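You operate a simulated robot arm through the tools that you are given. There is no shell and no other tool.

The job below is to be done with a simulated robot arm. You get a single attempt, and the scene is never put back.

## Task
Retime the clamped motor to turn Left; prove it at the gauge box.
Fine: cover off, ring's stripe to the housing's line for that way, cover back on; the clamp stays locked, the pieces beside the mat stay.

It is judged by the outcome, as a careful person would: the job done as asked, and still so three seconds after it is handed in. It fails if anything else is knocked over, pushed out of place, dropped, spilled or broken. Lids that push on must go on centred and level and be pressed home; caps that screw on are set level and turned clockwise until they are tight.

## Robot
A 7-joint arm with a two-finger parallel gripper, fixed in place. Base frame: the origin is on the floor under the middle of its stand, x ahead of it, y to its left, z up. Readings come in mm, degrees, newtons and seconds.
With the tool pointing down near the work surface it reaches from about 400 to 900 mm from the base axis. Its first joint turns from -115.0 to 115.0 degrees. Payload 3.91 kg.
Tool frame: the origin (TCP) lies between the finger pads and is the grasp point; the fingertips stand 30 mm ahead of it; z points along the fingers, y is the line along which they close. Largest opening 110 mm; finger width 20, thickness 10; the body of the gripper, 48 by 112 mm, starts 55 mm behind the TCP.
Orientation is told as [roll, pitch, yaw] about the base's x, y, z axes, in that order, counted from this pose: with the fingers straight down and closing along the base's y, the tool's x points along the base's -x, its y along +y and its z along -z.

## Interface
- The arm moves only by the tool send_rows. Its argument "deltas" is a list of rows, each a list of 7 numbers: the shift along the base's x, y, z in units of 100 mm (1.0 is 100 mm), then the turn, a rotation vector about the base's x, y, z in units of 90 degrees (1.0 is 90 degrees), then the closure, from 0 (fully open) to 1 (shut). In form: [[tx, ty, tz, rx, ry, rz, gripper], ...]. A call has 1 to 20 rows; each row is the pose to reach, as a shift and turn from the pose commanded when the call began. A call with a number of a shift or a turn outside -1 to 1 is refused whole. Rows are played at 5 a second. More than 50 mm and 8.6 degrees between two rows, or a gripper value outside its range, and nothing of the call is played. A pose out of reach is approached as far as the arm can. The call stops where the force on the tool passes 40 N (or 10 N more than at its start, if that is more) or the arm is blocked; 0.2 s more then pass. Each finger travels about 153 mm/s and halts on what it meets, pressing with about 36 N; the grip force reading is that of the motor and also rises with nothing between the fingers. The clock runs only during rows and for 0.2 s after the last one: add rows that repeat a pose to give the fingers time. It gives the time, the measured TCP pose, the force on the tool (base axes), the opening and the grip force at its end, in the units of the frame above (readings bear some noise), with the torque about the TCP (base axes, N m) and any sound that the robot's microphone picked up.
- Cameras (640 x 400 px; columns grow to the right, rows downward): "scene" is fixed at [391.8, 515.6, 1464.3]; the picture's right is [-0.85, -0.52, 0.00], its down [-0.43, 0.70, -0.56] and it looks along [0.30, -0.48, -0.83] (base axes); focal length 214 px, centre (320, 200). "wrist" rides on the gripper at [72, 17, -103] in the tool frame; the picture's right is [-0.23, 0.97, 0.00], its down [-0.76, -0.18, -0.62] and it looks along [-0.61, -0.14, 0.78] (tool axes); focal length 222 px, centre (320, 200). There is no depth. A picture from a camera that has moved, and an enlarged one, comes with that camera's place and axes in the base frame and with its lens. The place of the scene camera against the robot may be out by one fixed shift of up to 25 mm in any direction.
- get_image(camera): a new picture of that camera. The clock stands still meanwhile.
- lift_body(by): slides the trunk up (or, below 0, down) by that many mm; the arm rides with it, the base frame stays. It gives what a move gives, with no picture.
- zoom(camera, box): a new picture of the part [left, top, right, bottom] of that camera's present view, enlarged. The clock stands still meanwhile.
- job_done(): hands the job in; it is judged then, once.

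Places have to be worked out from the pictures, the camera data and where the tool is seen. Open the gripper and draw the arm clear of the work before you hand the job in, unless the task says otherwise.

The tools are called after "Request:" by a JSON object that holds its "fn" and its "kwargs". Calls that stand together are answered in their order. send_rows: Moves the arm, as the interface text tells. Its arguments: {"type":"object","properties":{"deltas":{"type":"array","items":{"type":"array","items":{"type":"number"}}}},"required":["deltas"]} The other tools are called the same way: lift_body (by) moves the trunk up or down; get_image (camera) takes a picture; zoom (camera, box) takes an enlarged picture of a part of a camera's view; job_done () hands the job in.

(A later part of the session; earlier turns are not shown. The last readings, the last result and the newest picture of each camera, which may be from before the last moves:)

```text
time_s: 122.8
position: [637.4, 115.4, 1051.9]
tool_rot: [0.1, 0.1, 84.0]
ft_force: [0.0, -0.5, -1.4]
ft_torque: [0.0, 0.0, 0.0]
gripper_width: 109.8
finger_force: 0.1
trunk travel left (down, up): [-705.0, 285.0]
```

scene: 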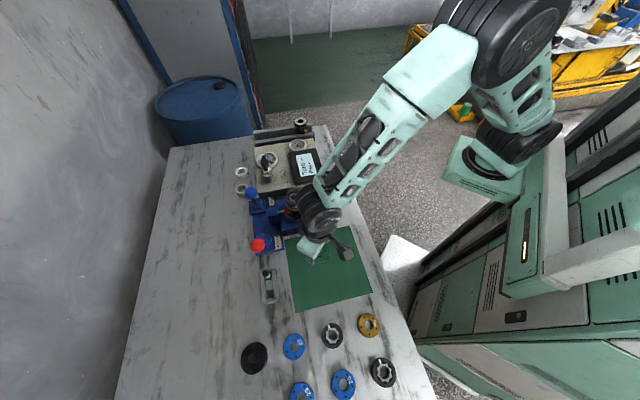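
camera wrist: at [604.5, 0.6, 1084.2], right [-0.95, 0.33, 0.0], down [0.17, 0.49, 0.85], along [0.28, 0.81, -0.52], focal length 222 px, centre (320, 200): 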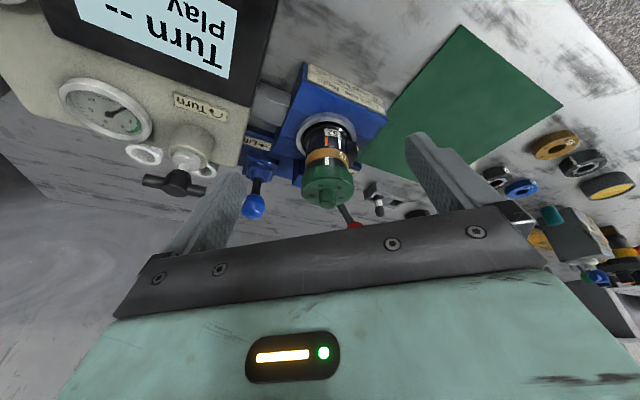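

Level at z 1052. I yaw back to 0 while moving toward the gauge box, all well above everything (tips > 1020).

Request:
{"fn": "send_rows", "kwargs": {"deltas": [[0.08, 0, 0, 0, 0, -0.085, 0], [0.16, 0, 0, 0, 0, -0.17, 0], [0.24, 0, 0, 0, 0, -0.255, 0], [0.32, 0, 0, 0, 0, -0.34, 0], [0.4, 0, 0, 0, 0, -0.425, 0], [0.48, 0, 0, 0, 0, -0.51, 0], [0.56, 0, 0, 0, 0, -0.595, 0], [0.64, 0, 0, 0, 0, -0.68, 0], [0.72, 0, 0, 0, 0, -0.765, 0], [0.8, 0, 0, 0, 0, -0.85, 0], [0.9, 0, 0, 0, 0, -0.933, 0], [1.0, 0, 0, 0, 0, -0.933, 0]]}}

Request:
{"fn": "get_image", "kwargs": {"camera": "wrist"}}

Request:
{"fn": "zoom", "kwargs": {"camera": "wrist", "box": [250, 80, 410, 220]}}

```text
time_s: 125.4
position: [737.5, 115.7, 1050.9]
tool_rot: [0.1, 0.0, -0.1]
ft_force: [-0.2, 0.4, 0.2]
ft_torque: [-0.04, -0.03, 0.0]
gripper_width: 110.1
finger_force: 0.1
trunk travel left (down, up): [-705.0, 285.0]
```

```text
taken
camera wrist: at [666.0, 132.8, 1155.1], right [0.23, 0.97, 0.0], down [0.76, -0.18, 0.62], along [0.61, -0.14, -0.78], focal length 222 px, centre (320, 200)
```

wrist: 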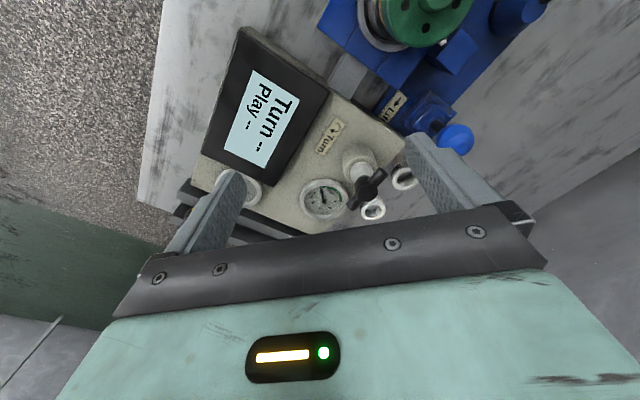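

```text
2.86 times, centred on (330, 150) of wrist
camera zoom: at [666.0, 132.8, 1155.1], right [0.23, 0.97, 0.0], down [0.76, -0.18, 0.62], along [0.61, -0.14, -0.78], focal length 635 px, centre (291, 343)
```

zoom: 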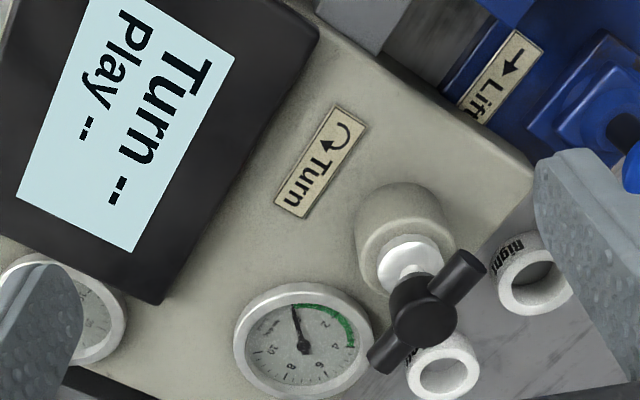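

I zoom in on the Turn label's arrow and the T-handle to get the direction and the bar's bearing.

Request:
{"fn": "zoom", "kwargs": {"camera": "wrist", "box": [312, 112, 352, 162]}}

Request:
{"fn": "zoom", "kwargs": {"camera": "wrist", "box": [330, 140, 410, 220]}}

Request:
{"fn": "zoom", "kwargs": {"camera": "scene", "box": [250, 145, 300, 190]}}

```text
8.00 times, centred on (332, 137) of wrist
camera zoom: at [666.0, 132.8, 1155.1], right [0.23, 0.97, 0.0], down [0.76, -0.18, 0.62], along [0.61, -0.14, -0.78], focal length 1777 px, centre (224, 704)
```

zoom: 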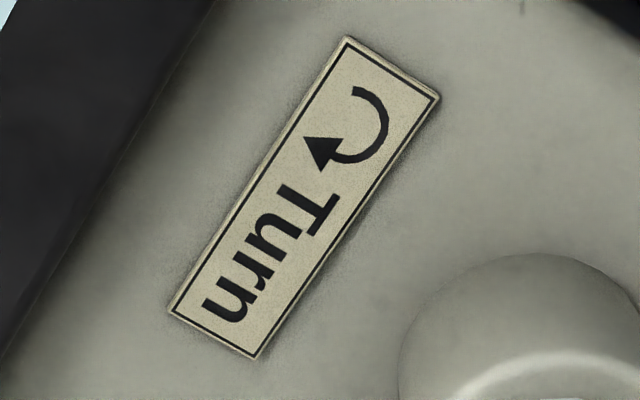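

```text
5.00 times, centred on (370, 180) of wrist
camera zoom: at [666.0, 132.8, 1155.1], right [0.23, 0.97, 0.0], down [0.76, -0.18, 0.62], along [0.61, -0.14, -0.78], focal length 1111 px, centre (70, 300)
```

zoom: 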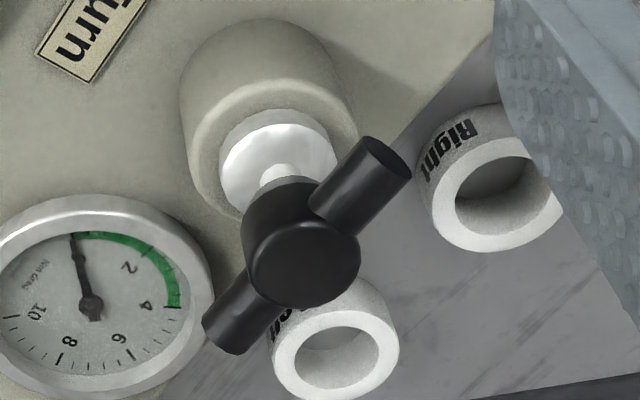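

```text
8.89 times, centred on (275, 168) of scene
camera zoom: at [391.8, 515.6, 1464.3], right [-0.85, -0.52, 0.0], down [-0.43, 0.7, -0.56], along [0.3, -0.48, -0.83], focal length 1906 px, centre (720, 489)
```

zoom: 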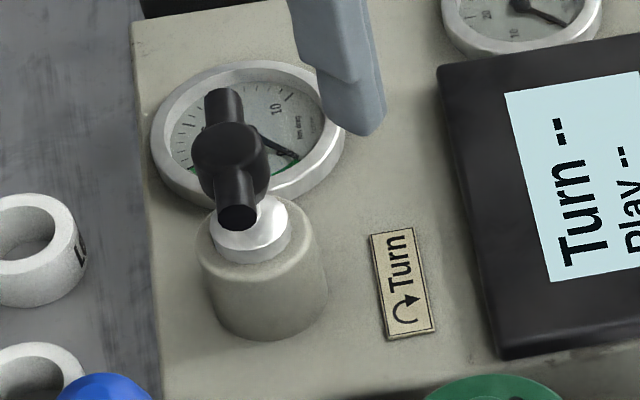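

The label arrow is clockwise, and the T-bar's bearing is ≈ −45°. Re-triangulating with several views puts the hub top at about (842, 152, 930), so higher and nearer than first thought. I yaw to −45° (perpendicular to the bar) at safe height for a second view.

Request:
{"fn": "send_rows", "kwargs": {"deltas": [[0.08, 0.12, 0, 0, 0, -0.084, 0], [0.16, 0.24, 0, 0, 0, -0.167, 0], [0.24, 0.36, 0, 0, 0, -0.25, 0], [0.32, 0.48, 0, 0, 0, -0.333, 0], [0.4, 0.6, 0, 0, 0, -0.417, 0], [0.5, 0.72, 0, 0, 0, -0.5, 0], [0.5, 0.72, 0, 0, 0, -0.5, 0]]}}

Request:
{"fn": "get_image", "kwargs": {"camera": "wrist"}}

Request:
{"fn": "zoom", "kwargs": {"camera": "wrist", "box": [270, 110, 390, 210]}}

```text
time_s: 127.0
position: [787.0, 187.1, 1051.2]
tool_rot: [0.1, -0.1, -45.0]
ft_force: [1.2, 0.2, 0.5]
ft_torque: [0.04, 0.01, -0.01]
gripper_width: 109.9
finger_force: 0.0
trunk travel left (down, up): [-705.0, 285.0]
```

```text
taken
camera wrist: at [748.8, 250.3, 1155.5], right [0.85, 0.53, 0.0], down [0.41, -0.66, 0.62], along [0.33, -0.53, -0.78], focal length 222 px, centre (320, 200)
```

wrist: 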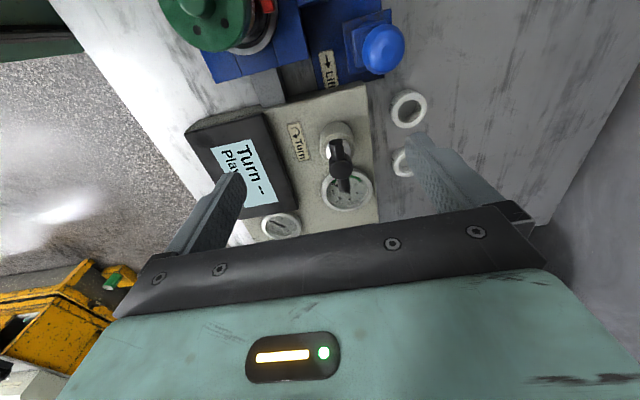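

```text
4.00 times, centred on (330, 160) of wrist
camera zoom: at [748.8, 250.3, 1155.5], right [0.85, 0.53, 0.0], down [0.41, -0.66, 0.62], along [0.33, -0.53, -0.78], focal length 888 px, centre (280, 360)
```

zoom: 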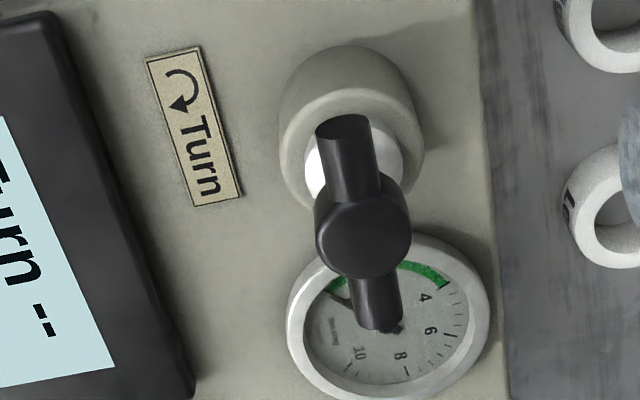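

Two wrist views now agree: hub top at (839.5, 152, 934), bar ≈ 64 mm long at −45°, collar below at ≈ 890. I move over the hub at this height with the fingers half closed and check the centring.

Request:
{"fn": "send_rows", "kwargs": {"deltas": [[0.2, -0.14, 0, 0, 0, 0, 0.3], [0.4, -0.28, 0, 0, 0, 0, 0.42], [0.518, -0.355, 0, 0, 0, 0, 0.42], [0.518, -0.355, 0, 0, 0, 0, 0.42]]}}

Request:
{"fn": "get_image", "kwargs": {"camera": "wrist"}}

Request:
{"fn": "zoom", "kwargs": {"camera": "wrist", "box": [250, 80, 390, 190]}}

```text
time_s: 128.0
position: [840.6, 151.5, 1051.0]
tool_rot: [0.0, 0.0, -45.0]
ft_force: [-0.4, 0.2, -0.2]
ft_torque: [0.01, 0.01, -0.05]
gripper_width: 63.9
finger_force: 0.1
trunk travel left (down, up): [-705.0, 285.0]
```

```text
taken
camera wrist: at [801.9, 214.4, 1156.7], right [0.85, 0.53, 0.0], down [0.41, -0.66, 0.62], along [0.33, -0.53, -0.78], focal length 222 px, centre (320, 200)
```

wrist: 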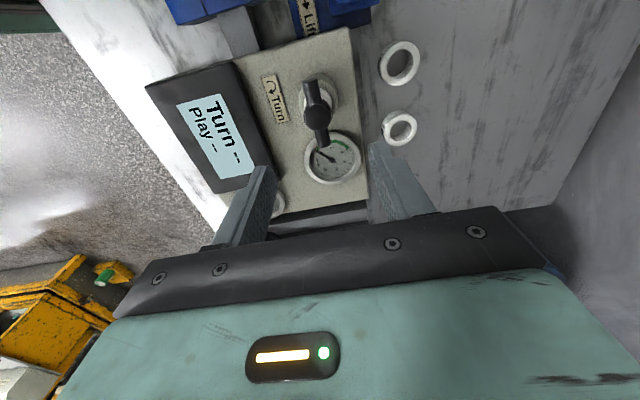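

```text
3.64 times, centred on (320, 135) of wrist
camera zoom: at [801.9, 214.4, 1156.7], right [0.85, 0.53, 0.0], down [0.41, -0.66, 0.62], along [0.33, -0.53, -0.78], focal length 808 px, centre (320, 436)
```

zoom: 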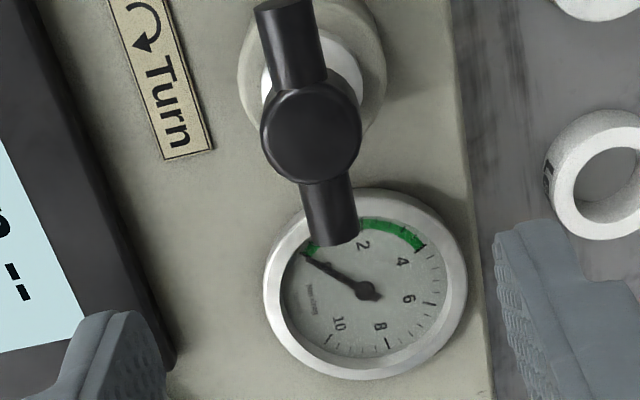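

Hub axis is at about (839.1, 151.9), 1.7 mm off in x; I correct and descend to z ≈ 990 first.

Request:
{"fn": "send_rows", "kwargs": {"deltas": [[-0.017, 0.004, -0.3, 0, 0, 0, 0.42], [-0.017, 0.004, -0.6, 0, 0, 0, 0.42], [-0.017, 0.004, -0.6, 0, 0, 0, 0.42]]}}

Request:
{"fn": "zoom", "kwargs": {"camera": "wrist", "box": [240, 90, 400, 190]}}

Request:
{"fn": "zoom", "kwargs": {"camera": "scene", "box": [240, 130, 320, 190]}}

```text
time_s: 128.8
position: [838.8, 153.8, 991.6]
tool_rot: [0.1, 0.0, -44.9]
ft_force: [-0.2, 0.3, 0.1]
ft_torque: [0.0, -0.03, 0.0]
gripper_width: 63.7
finger_force: 0.0
trunk travel left (down, up): [-705.0, 285.0]
```

```text
4.00 times, centred on (320, 140) of wrist
camera zoom: at [800.7, 216.8, 1096.2], right [0.85, 0.53, 0.0], down [0.41, -0.66, 0.62], along [0.33, -0.53, -0.78], focal length 888 px, centre (320, 440)
```

zoom: 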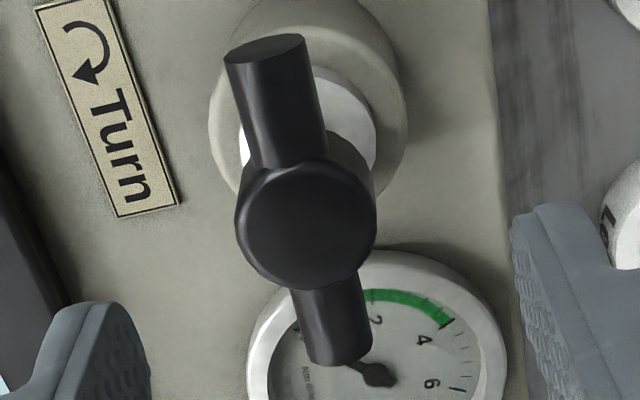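

```text
6.67 times, centred on (280, 160) of scene
camera zoom: at [391.8, 515.6, 1464.3], right [-0.85, -0.52, 0.0], down [-0.43, 0.7, -0.56], along [0.3, -0.48, -0.83], focal length 1430 px, centre (587, 467)
```

zoom: 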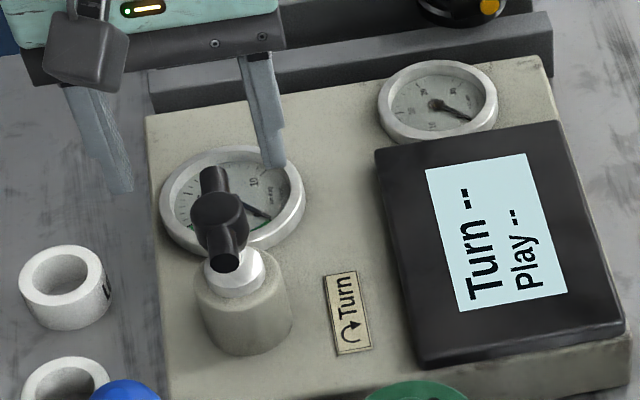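

The hub is 2.9 mm off along the closing line; I shift by (−2.4, −1.5) mm and descend further to ~952.

Request:
{"fn": "send_rows", "kwargs": {"deltas": [[-0.024, -0.015, 0, 0, 0, 0, 0.42], [-0.024, -0.015, -0.2, 0, 0, 0, 0.42], [-0.024, -0.015, -0.4, 0, 0, 0, 0.42], [-0.024, -0.015, -0.4, 0, 0, 0, 0.42]]}}

Request:
{"fn": "zoom", "kwargs": {"camera": "wrist", "box": [240, 100, 400, 200]}}

Request:
{"fn": "zoom", "kwargs": {"camera": "scene", "box": [240, 140, 304, 180]}}

```text
time_s: 129.8
position: [834.5, 150.8, 952.0]
tool_rot: [0.2, -0.1, -44.8]
ft_force: [0.9, -0.3, 0.3]
ft_torque: [0.0, -0.01, -0.02]
gripper_width: 64.0
finger_force: 0.0
trunk travel left (down, up): [-705.0, 285.0]
```

```text
4.00 times, centred on (320, 150) of wrist
camera zoom: at [795.5, 213.0, 1056.4], right [0.85, 0.53, 0.0], down [0.41, -0.66, 0.62], along [0.33, -0.53, -0.78], focal length 888 px, centre (320, 400)
```

zoom: 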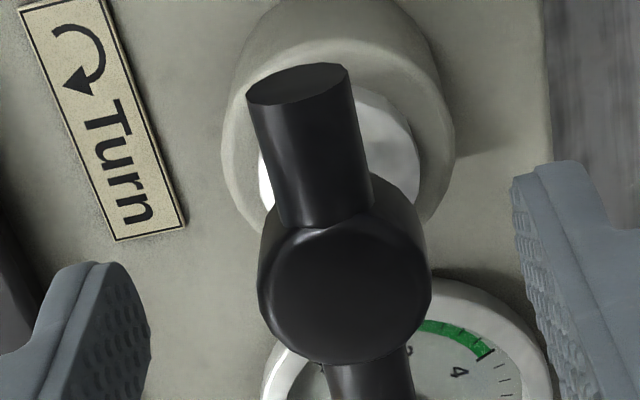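

```text
10.00 times, centred on (272, 160) of scene
camera zoom: at [391.8, 515.6, 1464.3], right [-0.85, -0.52, 0.0], down [-0.43, 0.7, -0.56], along [0.3, -0.48, -0.83], focal length 2145 px, centre (800, 600)
```

zoom: 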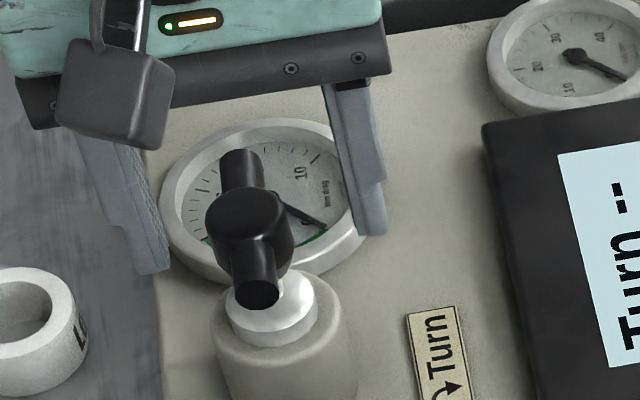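

The hub is now 4 mm to the other side (the arm sags a little near full reach); I correct by (+3.3, +2.0) mm and go down the last 14 mm.

Request:
{"fn": "send_rows", "kwargs": {"deltas": [[0.033, 0.02, 0, 0, 0, 0, 0.42], [0.033, 0.02, -0.07, 0, 0, 0, 0.42], [0.033, 0.02, -0.14, 0, 0, 0, 0.42], [0.033, 0.02, -0.14, 0, 0, 0, 0.42]]}}

Request:
{"fn": "zoom", "kwargs": {"camera": "wrist", "box": [240, 110, 400, 210]}}

Request:
{"fn": "zoom", "kwargs": {"camera": "scene", "box": [240, 140, 304, 180]}}

```text
time_s: 130.8
position: [839.8, 152.2, 939.9]
tool_rot: [0.1, -0.1, -44.8]
ft_force: [0.3, -0.3, -0.6]
ft_torque: [0.02, 0.05, 0.0]
gripper_width: 63.8
finger_force: 0.0
trunk travel left (down, up): [-705.0, 285.0]
```

```text
4.00 times, centred on (320, 160) of wrist
camera zoom: at [799.4, 215.4, 1042.6], right [0.85, 0.53, 0.0], down [0.41, -0.66, 0.62], along [0.33, -0.53, -0.78], focal length 888 px, centre (320, 360)
```

zoom: 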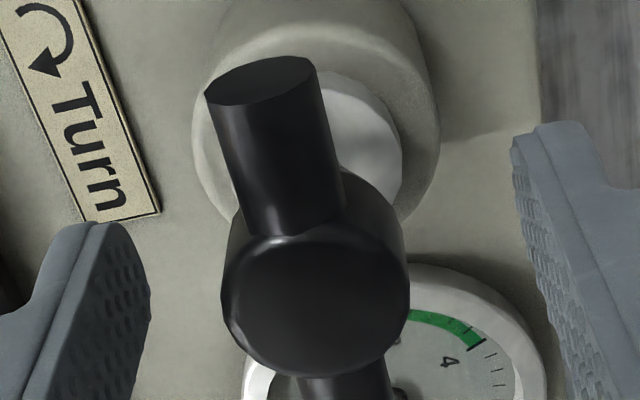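

```text
10.00 times, centred on (272, 160) of scene
camera zoom: at [391.8, 515.6, 1464.3], right [-0.85, -0.52, 0.0], down [-0.43, 0.7, -0.56], along [0.3, -0.48, -0.83], focal length 2145 px, centre (800, 600)
```

zoom: 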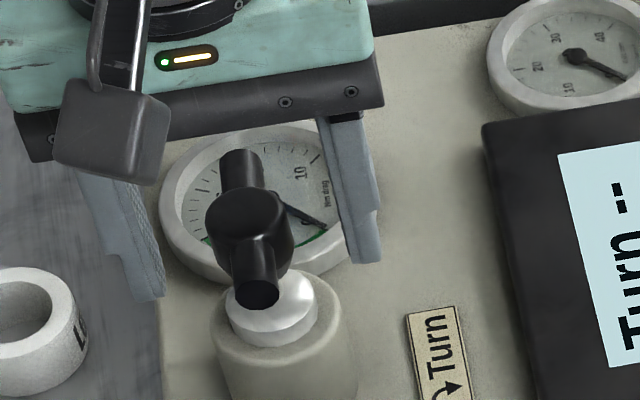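

Centred within 1 mm on the hub, tips at ~909 (above the white collar). I close on the handle.

Request:
{"fn": "send_rows", "kwargs": {"deltas": [[0, 0, 0, 0, 0, 0, 0.6], [0, 0, 0, 0, 0, 0, 0.72], [0, 0, 0, 0, 0, 0, 1], [0, 0, 0, 0, 0, 0, 1], [0, 0, 0, 0, 0, 0, 1]]}}

Request:
{"fn": "zoom", "kwargs": {"camera": "wrist", "box": [240, 110, 400, 210]}}

Request:
{"fn": "zoom", "kwargs": {"camera": "scene", "box": [240, 130, 336, 190]}}

```text
time_s: 132.0
position: [837.9, 152.4, 937.2]
tool_rot: [-0.1, 0.0, -44.9]
ft_force: [-3.6, -3.1, 1.6]
ft_torque: [-0.37, 0.43, -0.02]
gripper_width: 27.7
finger_force: 45.2
trunk travel left (down, up): [-705.0, 285.0]
```

```text
4.00 times, centred on (320, 160) of wrist
camera zoom: at [799.1, 215.0, 1042.5], right [0.85, 0.53, 0.0], down [0.41, -0.66, 0.62], along [0.33, -0.53, -0.78], focal length 888 px, centre (320, 360)
```

zoom: 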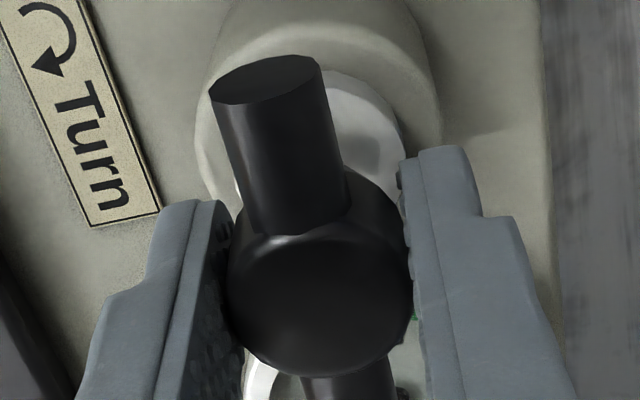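

```text
6.67 times, centred on (288, 160) of scene
camera zoom: at [391.8, 515.6, 1464.3], right [-0.85, -0.52, 0.0], down [-0.43, 0.7, -0.56], along [0.3, -0.48, -0.83], focal length 1430 px, centre (533, 467)
```

zoom: 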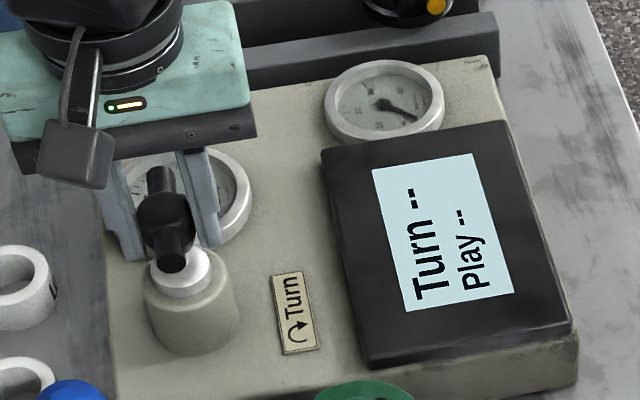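

Held on the hub at 27.7 mm. I turn clockwise 10° as a test and read torque and display.

Request:
{"fn": "send_rows", "kwargs": {"deltas": [[0, 0, 0, 0, 0, -0.055, 1], [0, 0, 0, 0, 0, -0.111, 1], [0, 0, 0, 0, 0, -0.111, 1]]}}

Request:
{"fn": "zoom", "kwargs": {"camera": "scene", "box": [240, 130, 336, 190]}}

```text
time_s: 132.8
position: [838.1, 151.4, 939.1]
tool_rot: [-0.1, 0.0, -55.0]
ft_force: [-9.4, -9.2, 0.8]
ft_torque: [-0.06, 0.8, 0.0]
gripper_width: 27.9
finger_force: 44.9
trunk travel left (down, up): [-705.0, 285.0]
```

```text
6.67 times, centred on (288, 160) of scene
camera zoom: at [391.8, 515.6, 1464.3], right [-0.85, -0.52, 0.0], down [-0.43, 0.7, -0.56], along [0.3, -0.48, -0.83], focal length 1430 px, centre (533, 467)
```

zoom: 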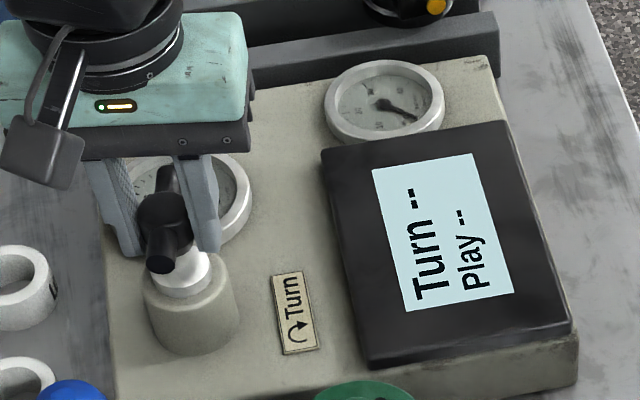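

The handle turns with the gripper. There's a 13 N side load from small centring drift; I ease ~1 mm toward (−x, −y) and continue 30° clockwise.

Request:
{"fn": "send_rows", "kwargs": {"deltas": [[-0.01, -0.01, 0, 0, 0, -0.08, 1], [-0.01, -0.01, 0, 0, 0, -0.16, 1], [-0.01, -0.01, 0, 0, 0, -0.24, 1], [-0.01, -0.01, 0, 0, 0, -0.32, 1], [-0.01, -0.01, 0, 0, 0, -0.32, 1]]}}

Request:
{"fn": "zoom", "kwargs": {"camera": "scene", "box": [240, 130, 336, 190]}}

```text
time_s: 134.0
position: [839.3, 151.9, 939.7]
tool_rot: [0.2, 0.0, -83.9]
ft_force: [-0.2, -5.4, 1.1]
ft_torque: [-0.27, 0.08, 0.01]
gripper_width: 27.6
finger_force: 44.7
trunk travel left (down, up): [-705.0, 285.0]
```

```text
6.67 times, centred on (288, 160) of scene
camera zoom: at [391.8, 515.6, 1464.3], right [-0.85, -0.52, 0.0], down [-0.43, 0.7, -0.56], along [0.3, -0.48, -0.83], focal length 1430 px, centre (533, 467)
```

zoom: 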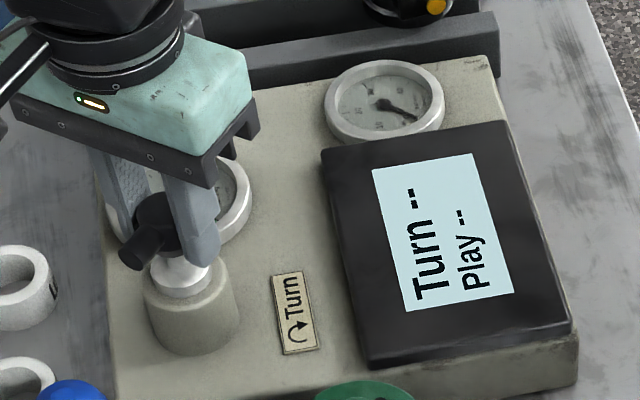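

39° turned; the display still shows dashes. Load is small, so I continue another 30°.

Request:
{"fn": "send_rows", "kwargs": {"deltas": [[0, -0.005, 0, 0, 0, -0.08, 1], [0, -0.005, 0, 0, 0, -0.16, 1], [0, -0.005, 0, 0, 0, -0.24, 1], [0, -0.005, 0, 0, 0, -0.32, 1], [0, -0.005, 0, 0, 0, -0.32, 1]]}}

Request:
{"fn": "zoom", "kwargs": {"camera": "scene", "box": [240, 130, 336, 190]}}

```text
time_s: 135.2
position: [838.3, 151.3, 939.4]
tool_rot: [0.2, 0.1, -112.6]
ft_force: [6.6, 1.9, 12.0]
ft_torque: [-0.79, 0.94, -0.05]
gripper_width: 27.7
finger_force: 45.2
trunk travel left (down, up): [-705.0, 285.0]
```

```text
6.67 times, centred on (288, 160) of scene
camera zoom: at [391.8, 515.6, 1464.3], right [-0.85, -0.52, 0.0], down [-0.43, 0.7, -0.56], along [0.3, -0.48, -0.83], focal length 1430 px, centre (533, 467)
```

zoom: 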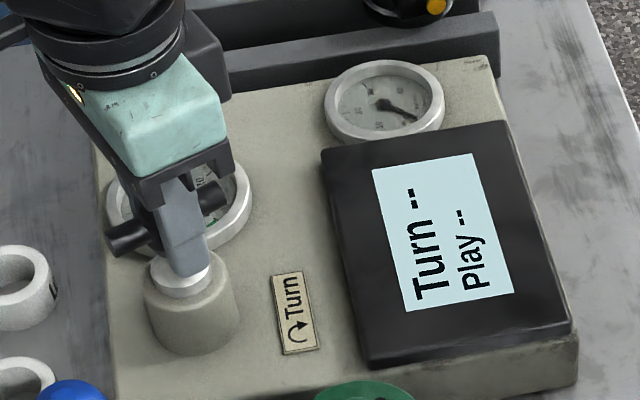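

67.6° turned. An upward 12 N suggests a fingertip is near the collar; I raise 2 mm as I go on to a full quarter turn.

Request:
{"fn": "send_rows", "kwargs": {"deltas": [[0.003, 0, 0.015, 0, 0, 0, 1], [0.003, 0, 0.02, 0, 0, -0.08, 1], [0.003, 0, 0.02, 0, 0, -0.16, 1], [0.003, 0, 0.02, 0, 0, -0.24, 1], [0.003, 0, 0.02, 0, 0, -0.26, 1], [0.003, 0, 0.02, 0, 0, -0.26, 1]]}}

Request:
{"fn": "zoom", "kwargs": {"camera": "scene", "box": [240, 130, 336, 190]}}

```text
time_s: 136.6
position: [838.7, 151.3, 937.6]
tool_rot: [0.0, -0.1, -135.8]
ft_force: [3.1, 7.0, -9.5]
ft_torque: [1.18, -0.75, 0.0]
gripper_width: 27.8
finger_force: 45.0
trunk travel left (down, up): [-705.0, 285.0]
```

```text
6.67 times, centred on (288, 160) of scene
camera zoom: at [391.8, 515.6, 1464.3], right [-0.85, -0.52, 0.0], down [-0.43, 0.7, -0.56], along [0.3, -0.48, -0.83], focal length 1430 px, centre (533, 467)
```

zoom: 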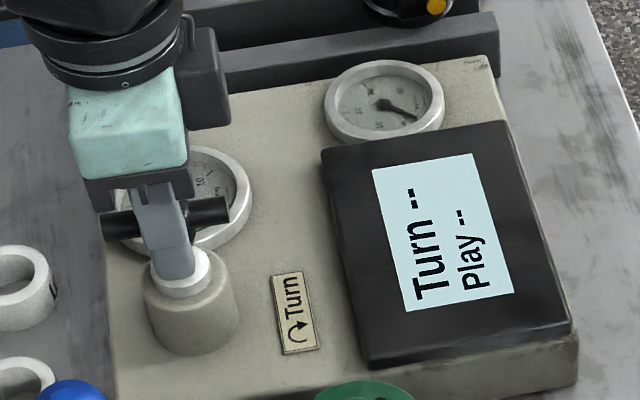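

A quarter turn done, display still blank. I relax the vertical pull by 1 mm and keep turning another 27°.

Request:
{"fn": "send_rows", "kwargs": {"deltas": [[0, 0, -0.01, 0, 0, -0.05, 1], [0, 0.005, -0.01, 0, 0, -0.13, 1], [0, 0.005, -0.01, 0, 0, -0.21, 1], [0, 0.005, -0.01, 0, 0, -0.3, 1], [0, 0.005, -0.01, 0, 0, -0.3, 1]]}}

Request:
{"fn": "zoom", "kwargs": {"camera": "scene", "box": [240, 130, 336, 190]}}

```text
time_s: 137.8
position: [837.6, 151.9, 937.5]
tool_rot: [0.0, 0.0, -162.9]
ft_force: [0.9, 7.7, 1.0]
ft_torque: [-0.18, 1.06, 0.01]
gripper_width: 27.9
finger_force: 44.5
trunk travel left (down, up): [-705.0, 285.0]
```

```text
6.67 times, centred on (288, 160) of scene
camera zoom: at [391.8, 515.6, 1464.3], right [-0.85, -0.52, 0.0], down [-0.43, 0.7, -0.56], along [0.3, -0.48, -0.83], focal length 1430 px, centre (533, 467)
```

zoom: 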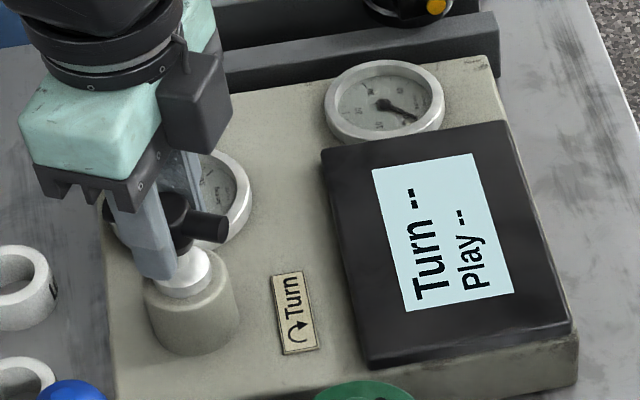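

118° so far with no resistance and a blank display. I let go of the handle and pause a moment to see whether it stays and whether the box reacts.

Request:
{"fn": "send_rows", "kwargs": {"deltas": [[0, 0, 0, 0, 0, 0, 0.7], [0, 0, 0, 0, 0, 0, 0.5], [0, 0, 0, 0, 0, 0, 0.42], [0, 0, 0, 0, 0, 0, 0.42], [0, 0, 0, 0, 0, 0, 0.42], [0, 0, 0, 0, 0, 0, 0.42], [0, 0, 0, 0, 0, 0, 0.42]]}}

Request:
{"fn": "zoom", "kwargs": {"camera": "scene", "box": [240, 130, 336, 190]}}

Request:
{"fn": "get_image", "kwargs": {"camera": "wrist"}}

```text
time_s: 139.4
position: [837.4, 151.7, 938.2]
tool_rot: [0.1, 0.0, -162.8]
ft_force: [0.9, 0.2, -0.2]
ft_torque: [0.02, -0.01, 0.01]
gripper_width: 63.6
finger_force: 0.0
trunk travel left (down, up): [-705.0, 285.0]
```

```text
6.67 times, centred on (288, 160) of scene
camera zoom: at [391.8, 515.6, 1464.3], right [-0.85, -0.52, 0.0], down [-0.43, 0.7, -0.56], along [0.3, -0.48, -0.83], focal length 1430 px, centre (533, 467)
```

zoom: 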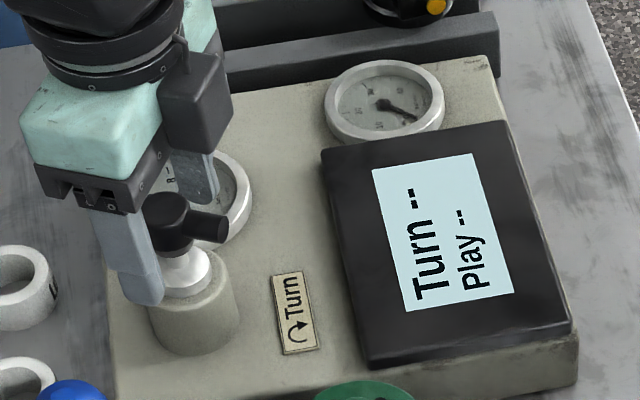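

```text
taken
camera wrist: at [912.2, 156.9, 1042.3], right [0.07, -1.0, 0.0], down [-0.78, -0.05, 0.62], along [-0.62, -0.04, -0.78], focal length 222 px, centre (320, 200)
```

wrist: 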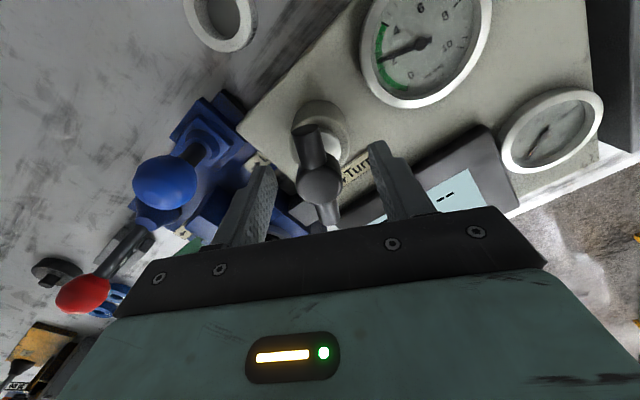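

The handle stays where I left it. I zoom on the two dials and the grips to see whether anything on the box has reacted.

Request:
{"fn": "zoom", "kwargs": {"camera": "wrist", "box": [340, 0, 620, 180]}}

Request:
{"fn": "zoom", "kwargs": {"camera": "scene", "box": [230, 110, 340, 180]}}

```text
2.22 times, centred on (480, 90) of wrist
camera zoom: at [912.2, 156.9, 1042.3], right [0.07, -1.0, 0.0], down [-0.78, -0.05, 0.62], along [-0.62, -0.04, -0.78], focal length 494 px, centre (-36, 444)
```

zoom: 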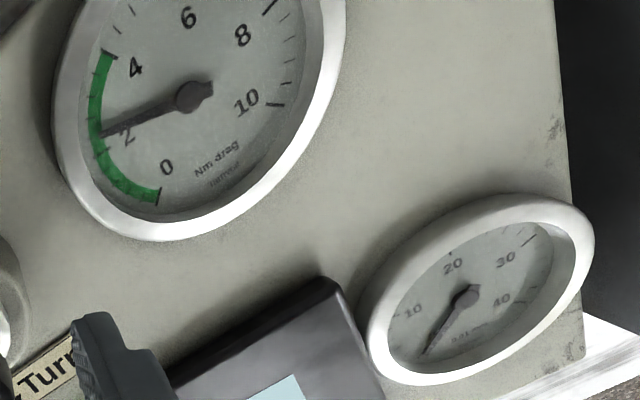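

```text
5.71 times, centred on (285, 145) of scene
camera zoom: at [391.8, 515.6, 1464.3], right [-0.85, -0.52, 0.0], down [-0.43, 0.7, -0.56], along [0.3, -0.48, -0.83], focal length 1226 px, centre (520, 514)
```

zoom: 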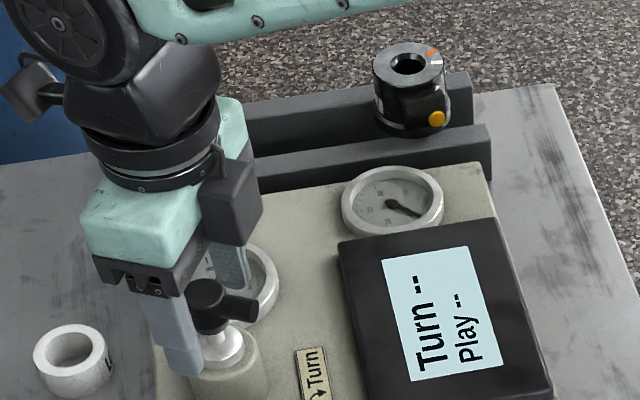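

The "Nm drag" needle has moved from 0 to 2 (inside the green zone), so the box does respond to turning. I rise, rotate the gripper back by +180° and take a fresh grip to continue clockwise.

Request:
{"fn": "send_rows", "kwargs": {"deltas": [[0, 0, 0.3, 0, 0, 0, 0.42], [0, 0, 0.6, 0, 0, 0, 0.42], [0, 0, 0.6, 0, 0, 0.08, 0.42], [0, 0, 0.6, 0, 0, 0.16, 0.42], [0, 0, 0.6, 0, 0, 0.24, 0.42], [0, 0, 0.6, 0, 0, 0.32, 0.42], [0, 0, 0.6, 0, 0, 0.4, 0.42], [0, 0, 0.6, 0, 0, 0.48, 0.42], [0, 0, 0.6, 0, 0, 0.56, 0.42], [0, 0, 0.6, 0, 0, 0.64, 0.42], [0, 0, 0.6, 0, 0, 0.72, 0.42], [0, 0, 0.6, 0, 0, 0.8, 0.42], [0, 0, 0.6, 0, 0, 0.88, 0.42], [0, 0, 0.6, 0, 0, 0.96, 0.42]]}}

```text
time_s: 142.4
position: [836.4, 152.2, 999.2]
tool_rot: [0.2, 0.1, -76.4]
ft_force: [-0.6, 0.9, 0.0]
ft_torque: [0.01, 0.03, -0.02]
gripper_width: 63.7
finger_force: 0.1
trunk travel left (down, up): [-705.0, 285.0]
```

Now at yaw −76°; I continue +93° in two calls to reach +17°.

Request:
{"fn": "send_rows", "kwargs": {"deltas": [[0, 0, 0, 0, 0, 0.08, 0.42], [0, 0, 0, 0, 0, 0.16, 0.42], [0, 0, 0, 0, 0, 0.24, 0.42], [0, 0, 0, 0, 0, 0.32, 0.42], [0, 0, 0, 0, 0, 0.4, 0.42], [0, 0, 0, 0, 0, 0.48, 0.42], [0, 0, 0, 0, 0, 0.56, 0.42], [0, 0, 0, 0, 0, 0.64, 0.42], [0, 0, 0, 0, 0, 0.72, 0.42], [0, 0, 0, 0, 0, 0.8, 0.42], [0, 0, 0, 0, 0, 0.88, 0.42], [0, 0, 0, 0, 0, 0.96, 0.42]]}}

Request:
{"fn": "send_rows", "kwargs": {"deltas": [[0, 0, 0, 0, 0, 0.077, 0.42], [0, 0, 0, 0, 0, 0.077, 0.42]]}}

Request:
{"fn": "get_image", "kwargs": {"camera": "wrist"}}

Request:
{"fn": "zoom", "kwargs": {"camera": "wrist", "box": [240, 90, 400, 190]}}

```text
time_s: 145.0
position: [839.4, 152.8, 998.0]
tool_rot: [0.1, 0.0, 9.9]
ft_force: [-1.2, 0.6, 0.4]
ft_torque: [0.0, -0.01, 0.0]
gripper_width: 63.7
finger_force: 0.0
trunk travel left (down, up): [-705.0, 285.0]
```

```text
time_s: 145.6
position: [837.6, 152.7, 998.9]
tool_rot: [0.1, 0.0, 16.8]
ft_force: [-0.2, 0.0, 0.2]
ft_torque: [0.03, 0.03, -0.01]
gripper_width: 63.7
finger_force: 0.1
trunk travel left (down, up): [-705.0, 285.0]
```

```text
taken
camera wrist: at [764.0, 147.3, 1102.8], right [-0.07, 1.0, 0.0], down [0.78, 0.05, 0.62], along [0.62, 0.04, -0.78], focal length 222 px, centre (320, 200)
```

wrist: 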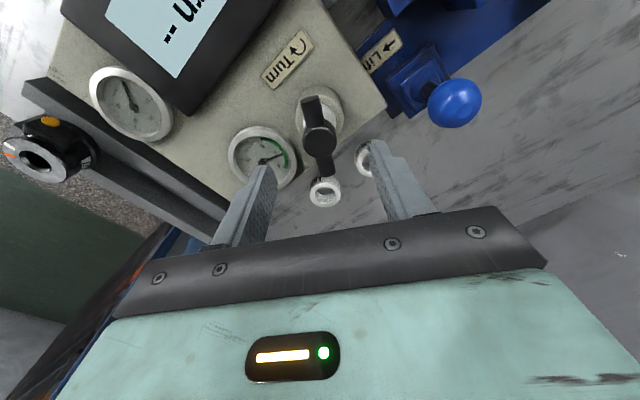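

```text
4.00 times, centred on (320, 140) of wrist
camera zoom: at [764.0, 147.3, 1102.8], right [-0.07, 1.0, 0.0], down [0.78, 0.05, 0.62], along [0.62, 0.04, -0.78], focal length 888 px, centre (320, 440)
```

zoom: 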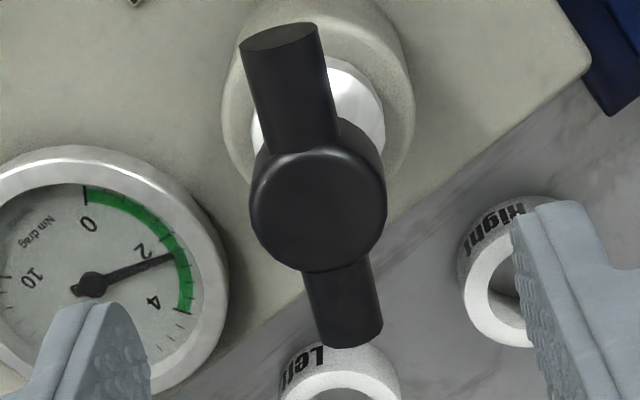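

Fresh grip position is centred (yaw 17°, perpendicular to the bar). I descend most of the way and check.

Request:
{"fn": "send_rows", "kwargs": {"deltas": [[0, 0, -0.2, 0, 0, 0, 0.42], [0, 0, -0.4, 0, 0, 0, 0.42], [0, 0, -0.45, 0, 0, 0, 0.42], [0, 0, -0.45, 0, 0, 0, 0.42]]}}

Request:
{"fn": "zoom", "kwargs": {"camera": "wrist", "box": [240, 100, 400, 200]}}

```text
time_s: 146.6
position: [837.9, 152.4, 953.8]
tool_rot: [0.1, 0.0, 16.8]
ft_force: [-0.2, -1.2, 0.7]
ft_torque: [-0.01, -0.02, -0.02]
gripper_width: 63.6
finger_force: 0.0
trunk travel left (down, up): [-705.0, 285.0]
```

```text
4.00 times, centred on (320, 150) of wrist
camera zoom: at [764.0, 146.8, 1057.3], right [-0.06, 1.0, 0.0], down [0.78, 0.05, 0.62], along [0.62, 0.04, -0.78], focal length 888 px, centre (320, 400)
```

zoom: 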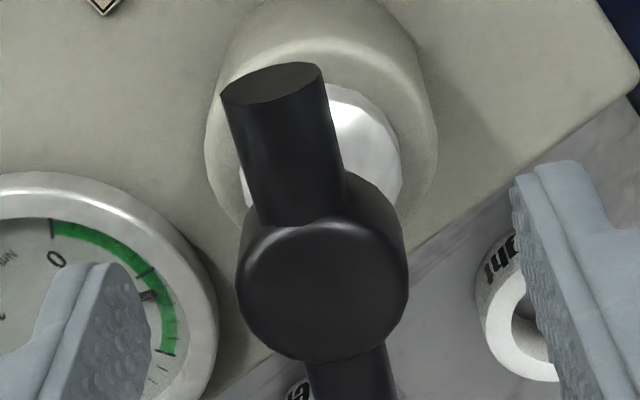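

Centred. I go down the last 14 mm and close.

Request:
{"fn": "send_rows", "kwargs": {"deltas": [[0, 0, -0.07, 0, 0, 0, 0.42], [0, 0, -0.135, 0, 0, 0, 0.42], [0, 0, -0.135, 0, 0, 0, 0.6], [0, 0, -0.135, 0, 0, 0, 0.72], [0, 0, -0.135, 0, 0, 0, 1], [0, 0, -0.135, 0, 0, 0, 1]]}}

Request:
{"fn": "zoom", "kwargs": {"camera": "wrist", "box": [240, 110, 400, 210]}}

```text
time_s: 148.0
position: [837.1, 152.9, 940.7]
tool_rot: [0.2, 0.0, 16.8]
ft_force: [-1.7, 2.3, -2.7]
ft_torque: [-0.29, -0.34, -0.02]
gripper_width: 27.7
finger_force: 45.5
trunk travel left (down, up): [-705.0, 285.0]
```

```text
4.00 times, centred on (320, 160) of wrist
camera zoom: at [763.3, 146.9, 1044.3], right [-0.06, 1.0, 0.0], down [0.78, 0.05, 0.62], along [0.62, 0.04, -0.78], focal length 888 px, centre (320, 360)
```

zoom: 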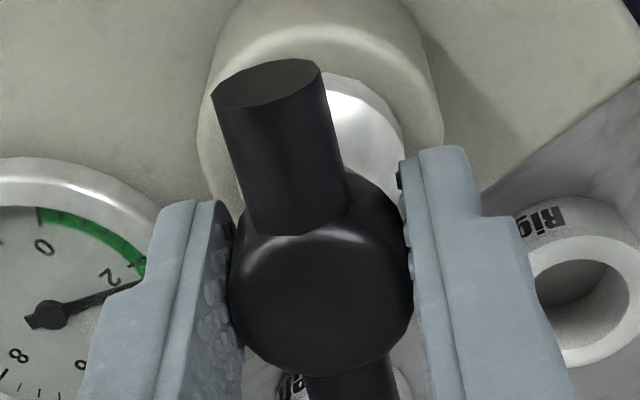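

Gripped again (27.7 mm). I turn clockwise another 60° in small steps.

Request:
{"fn": "send_rows", "kwargs": {"deltas": [[0, 0, 0, 0, 0, -0.08, 1], [0, 0, 0, 0, 0, -0.16, 1], [0, 0, 0, 0, 0, -0.24, 1], [0, 0, 0, 0, 0, -0.32, 1], [0, 0, 0, 0, 0, -0.4, 1], [0, 0, 0, 0, 0, -0.48, 1], [0, 0, 0, 0, 0, -0.56, 1], [0, 0, 0, 0, 0, -0.64, 1], [0, 0, 0, 0, 0, -0.68, 1]]}}

Request:
{"fn": "zoom", "kwargs": {"camera": "scene", "box": [240, 130, 336, 190]}}

```text
time_s: 150.0
position: [839.3, 152.0, 940.4]
tool_rot: [0.0, 0.0, -44.5]
ft_force: [2.5, 4.9, -5.6]
ft_torque: [-0.55, -0.09, 0.34]
gripper_width: 27.4
finger_force: 45.2
trunk travel left (down, up): [-705.0, 285.0]
```

```text
6.67 times, centred on (288, 160) of scene
camera zoom: at [391.8, 515.6, 1464.3], right [-0.85, -0.52, 0.0], down [-0.43, 0.7, -0.56], along [0.3, -0.48, -0.83], focal length 1430 px, centre (533, 467)
```

zoom: 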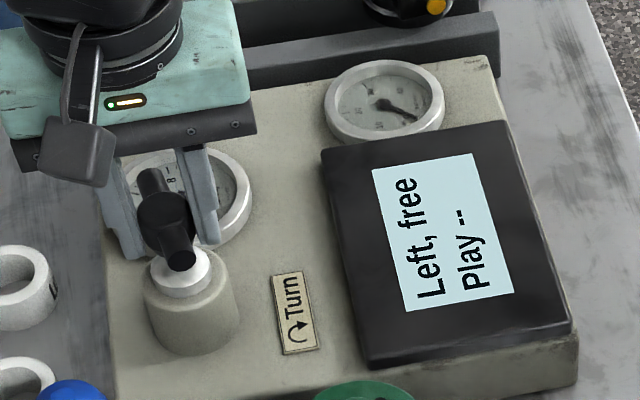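

The display now reads "Left, free" — the turn is proven Left. A small torque (0.34 N·m) suggests the handle reached its stop, so I let go and check that the reading stays.

Request:
{"fn": "send_rows", "kwargs": {"deltas": [[0, 0, 0, 0, 0, 0, 0.7], [0, 0, 0, 0, 0, 0, 0.42], [0, 0, 0, 0, 0, 0, 0.42], [0, 0, 0.3, 0, 0, 0, 0.42], [0, 0, 0.7, 0, 0, 0, 0.42], [0, 0, 1.0, 0, 0, 0, 0.2]]}}

Request:
{"fn": "zoom", "kwargs": {"camera": "scene", "box": [230, 120, 342, 190]}}

```text
time_s: 151.4
position: [838.6, 147.6, 1040.7]
tool_rot: [0.1, -0.2, -44.4]
ft_force: [1.1, 0.0, -0.9]
ft_torque: [-0.01, 0.06, 0.0]
gripper_width: 87.9
finger_force: 0.0
trunk travel left (down, up): [-705.0, 285.0]
```

```text
5.71 times, centred on (286, 155) of scene
camera zoom: at [391.8, 515.6, 1464.3], right [-0.85, -0.52, 0.0], down [-0.43, 0.7, -0.56], along [0.3, -0.48, -0.83], focal length 1226 px, centre (514, 457)
```

zoom: 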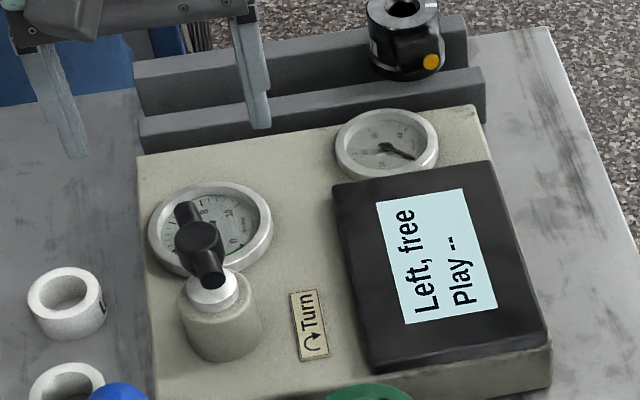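

The reading "Left, free" persists after release. I move away from the box toward the viewing spot to re-check the motor (tips stay > 1000 mm).

Request:
{"fn": "send_rows", "kwargs": {"deltas": [[-0.15, -0.02, 0.05, 0, 0, 0.083, 0], [-0.3, -0.04, 0.05, 0, 0, 0.166, 0], [-0.45, -0.06, 0.05, 0, 0, 0.249, 0], [-0.6, -0.08, 0.05, 0, 0, 0.332, 0], [-0.8, -0.1, 0.05, 0, 0, 0.415, 0], [-1.0, -0.12, 0.05, 0, 0, 0.493, 0], [-1.0, -0.12, 0.05, 0, 0, 0.493, 0]]}}

```text
time_s: 153.0
position: [736.9, 138.9, 1044.5]
tool_rot: [0.1, -0.1, 0.1]
ft_force: [0.6, -0.5, -0.3]
ft_torque: [0.0, 0.02, 0.02]
gripper_width: 109.8
finger_force: 0.2
trunk travel left (down, up): [-705.0, 285.0]
```

Clear of the box. Next I go to (637, 115) with yaw 84°.

Request:
{"fn": "send_rows", "kwargs": {"deltas": [[-0.09, -0.02, 0, 0, 0, 0.085, 0], [-0.18, -0.04, 0, 0, 0, 0.17, 0], [-0.27, -0.06, 0, 0, 0, 0.255, 0], [-0.36, -0.08, 0, 0, 0, 0.34, 0], [-0.45, -0.1, 0, 0, 0, 0.425, 0], [-0.54, -0.12, 0, 0, 0, 0.51, 0], [-0.63, -0.14, 0, 0, 0, 0.595, 0], [-0.72, -0.16, 0, 0, 0, 0.68, 0], [-0.81, -0.18, 0, 0, 0, 0.765, 0], [-0.9, -0.2, 0, 0, 0, 0.85, 0], [-1.0, -0.23, 0, 0, 0, 0.933, 0], [-1.0, -0.23, 0, 0, 0, 0.933, 0]]}}

```text
time_s: 155.6
position: [639.0, 116.3, 1045.5]
tool_rot: [0.0, -0.1, 84.1]
ft_force: [-0.4, 0.2, 0.3]
ft_torque: [0.03, 0.0, 0.01]
gripper_width: 110.0
finger_force: 0.0
trunk travel left (down, up): [-705.0, 285.0]
```

I tilt for the final front view of the motor.

Request:
{"fn": "send_rows", "kwargs": {"deltas": [[0, -0.05, -0.1, 0.07, -0.024, 0, 0], [0, -0.1, -0.2, 0.14, -0.047, 0, 0], [0, -0.15, -0.33, 0.21, -0.071, 0, 0], [0, -0.15, -0.33, 0.21, -0.071, 0, 0]]}}

Request:
{"fn": "zoom", "kwargs": {"camera": "wrist", "box": [272, 130, 368, 200]}}

Request:
{"fn": "get_image", "kwargs": {"camera": "wrist"}}

Request:
{"fn": "get_image", "kwargs": {"camera": "scene"}}

```text
time_s: 156.6
position: [638.4, 101.9, 1012.7]
tool_rot: [-4.5, -19.6, 84.7]
ft_force: [-0.5, 0.6, -0.4]
ft_torque: [0.01, 0.02, 0.01]
gripper_width: 110.1
finger_force: 0.1
trunk travel left (down, up): [-705.0, 285.0]
```

```text
5.71 times, centred on (320, 165) of wrist
camera zoom: at [604.5, 2.1, 1084.5], right [-0.94, 0.33, 0.0], down [0.17, 0.49, 0.85], along [0.28, 0.81, -0.52], focal length 1269 px, centre (320, 400)
```

zoom: 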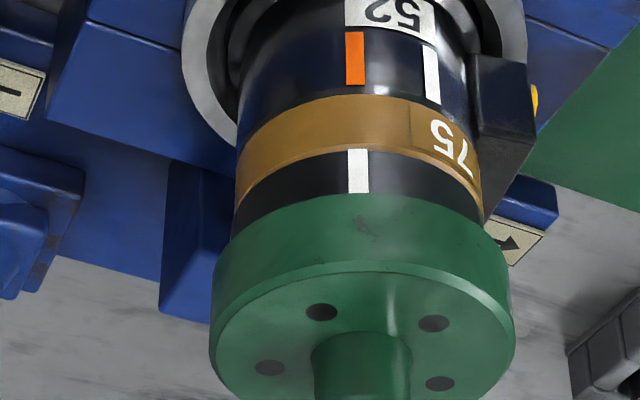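

```text
taken
camera wrist: at [604.5, 2.1, 1084.5], right [-0.94, 0.33, 0.0], down [0.17, 0.49, 0.85], along [0.28, 0.81, -0.52], focal length 222 px, centre (320, 200)
```

wrist: 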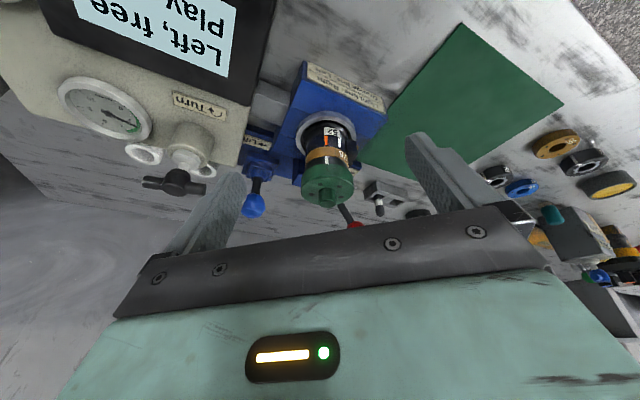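

```text
taken
```

scene: 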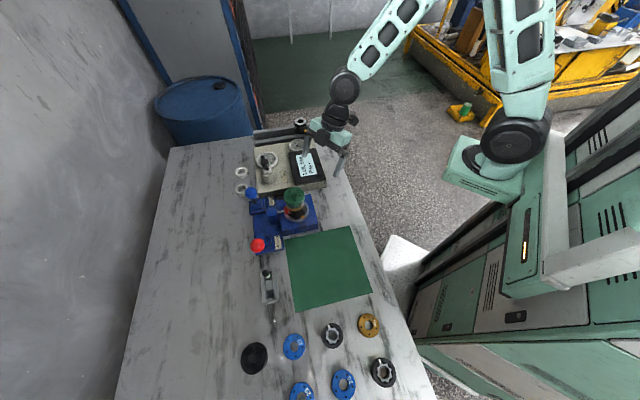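

Stripe and orange still line up and the cover is on level. In the scene I notice something near (272, 318) by the grey holder; I zoom to check that nothing was moved.

Request:
{"fn": "zoom", "kwargs": {"camera": "scene", "box": [230, 255, 310, 335]}}

Request:
{"fn": "zoom", "kwargs": {"camera": "scene", "box": [230, 300, 406, 400]}}

Request:
{"fn": "zoom", "kwargs": {"camera": "scene", "box": [230, 170, 342, 250]}}

```text
5.00 times, centred on (270, 295) of scene
camera zoom: at [391.8, 515.6, 1464.3], right [-0.85, -0.52, 0.0], down [-0.43, 0.7, -0.56], along [0.3, -0.48, -0.83], focal length 1072 px, centre (570, -275)
```

zoom: 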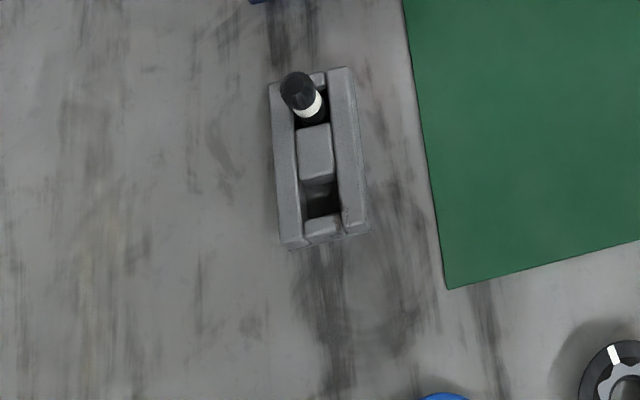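

```text
3.64 times, centred on (318, 350) of scene
camera zoom: at [391.8, 515.6, 1464.3], right [-0.85, -0.52, 0.0], down [-0.43, 0.7, -0.56], along [0.3, -0.48, -0.83], focal length 780 px, centre (327, -346)
```

zoom: 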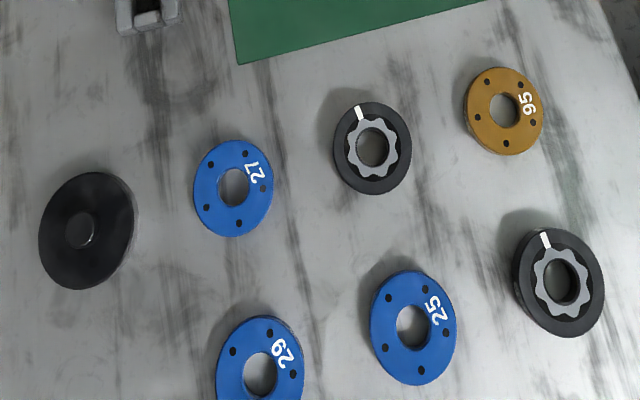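

```text
5.00 times, centred on (286, 210) of scene
camera zoom: at [391.8, 515.6, 1464.3], right [-0.85, -0.52, 0.0], down [-0.43, 0.7, -0.56], along [0.3, -0.48, -0.83], focal length 1072 px, centre (490, 150)
```

zoom: 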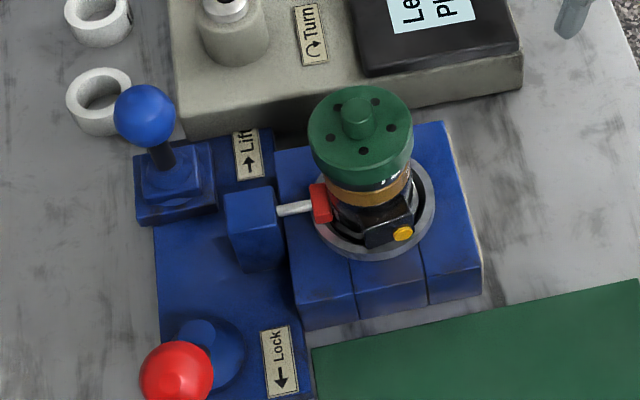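

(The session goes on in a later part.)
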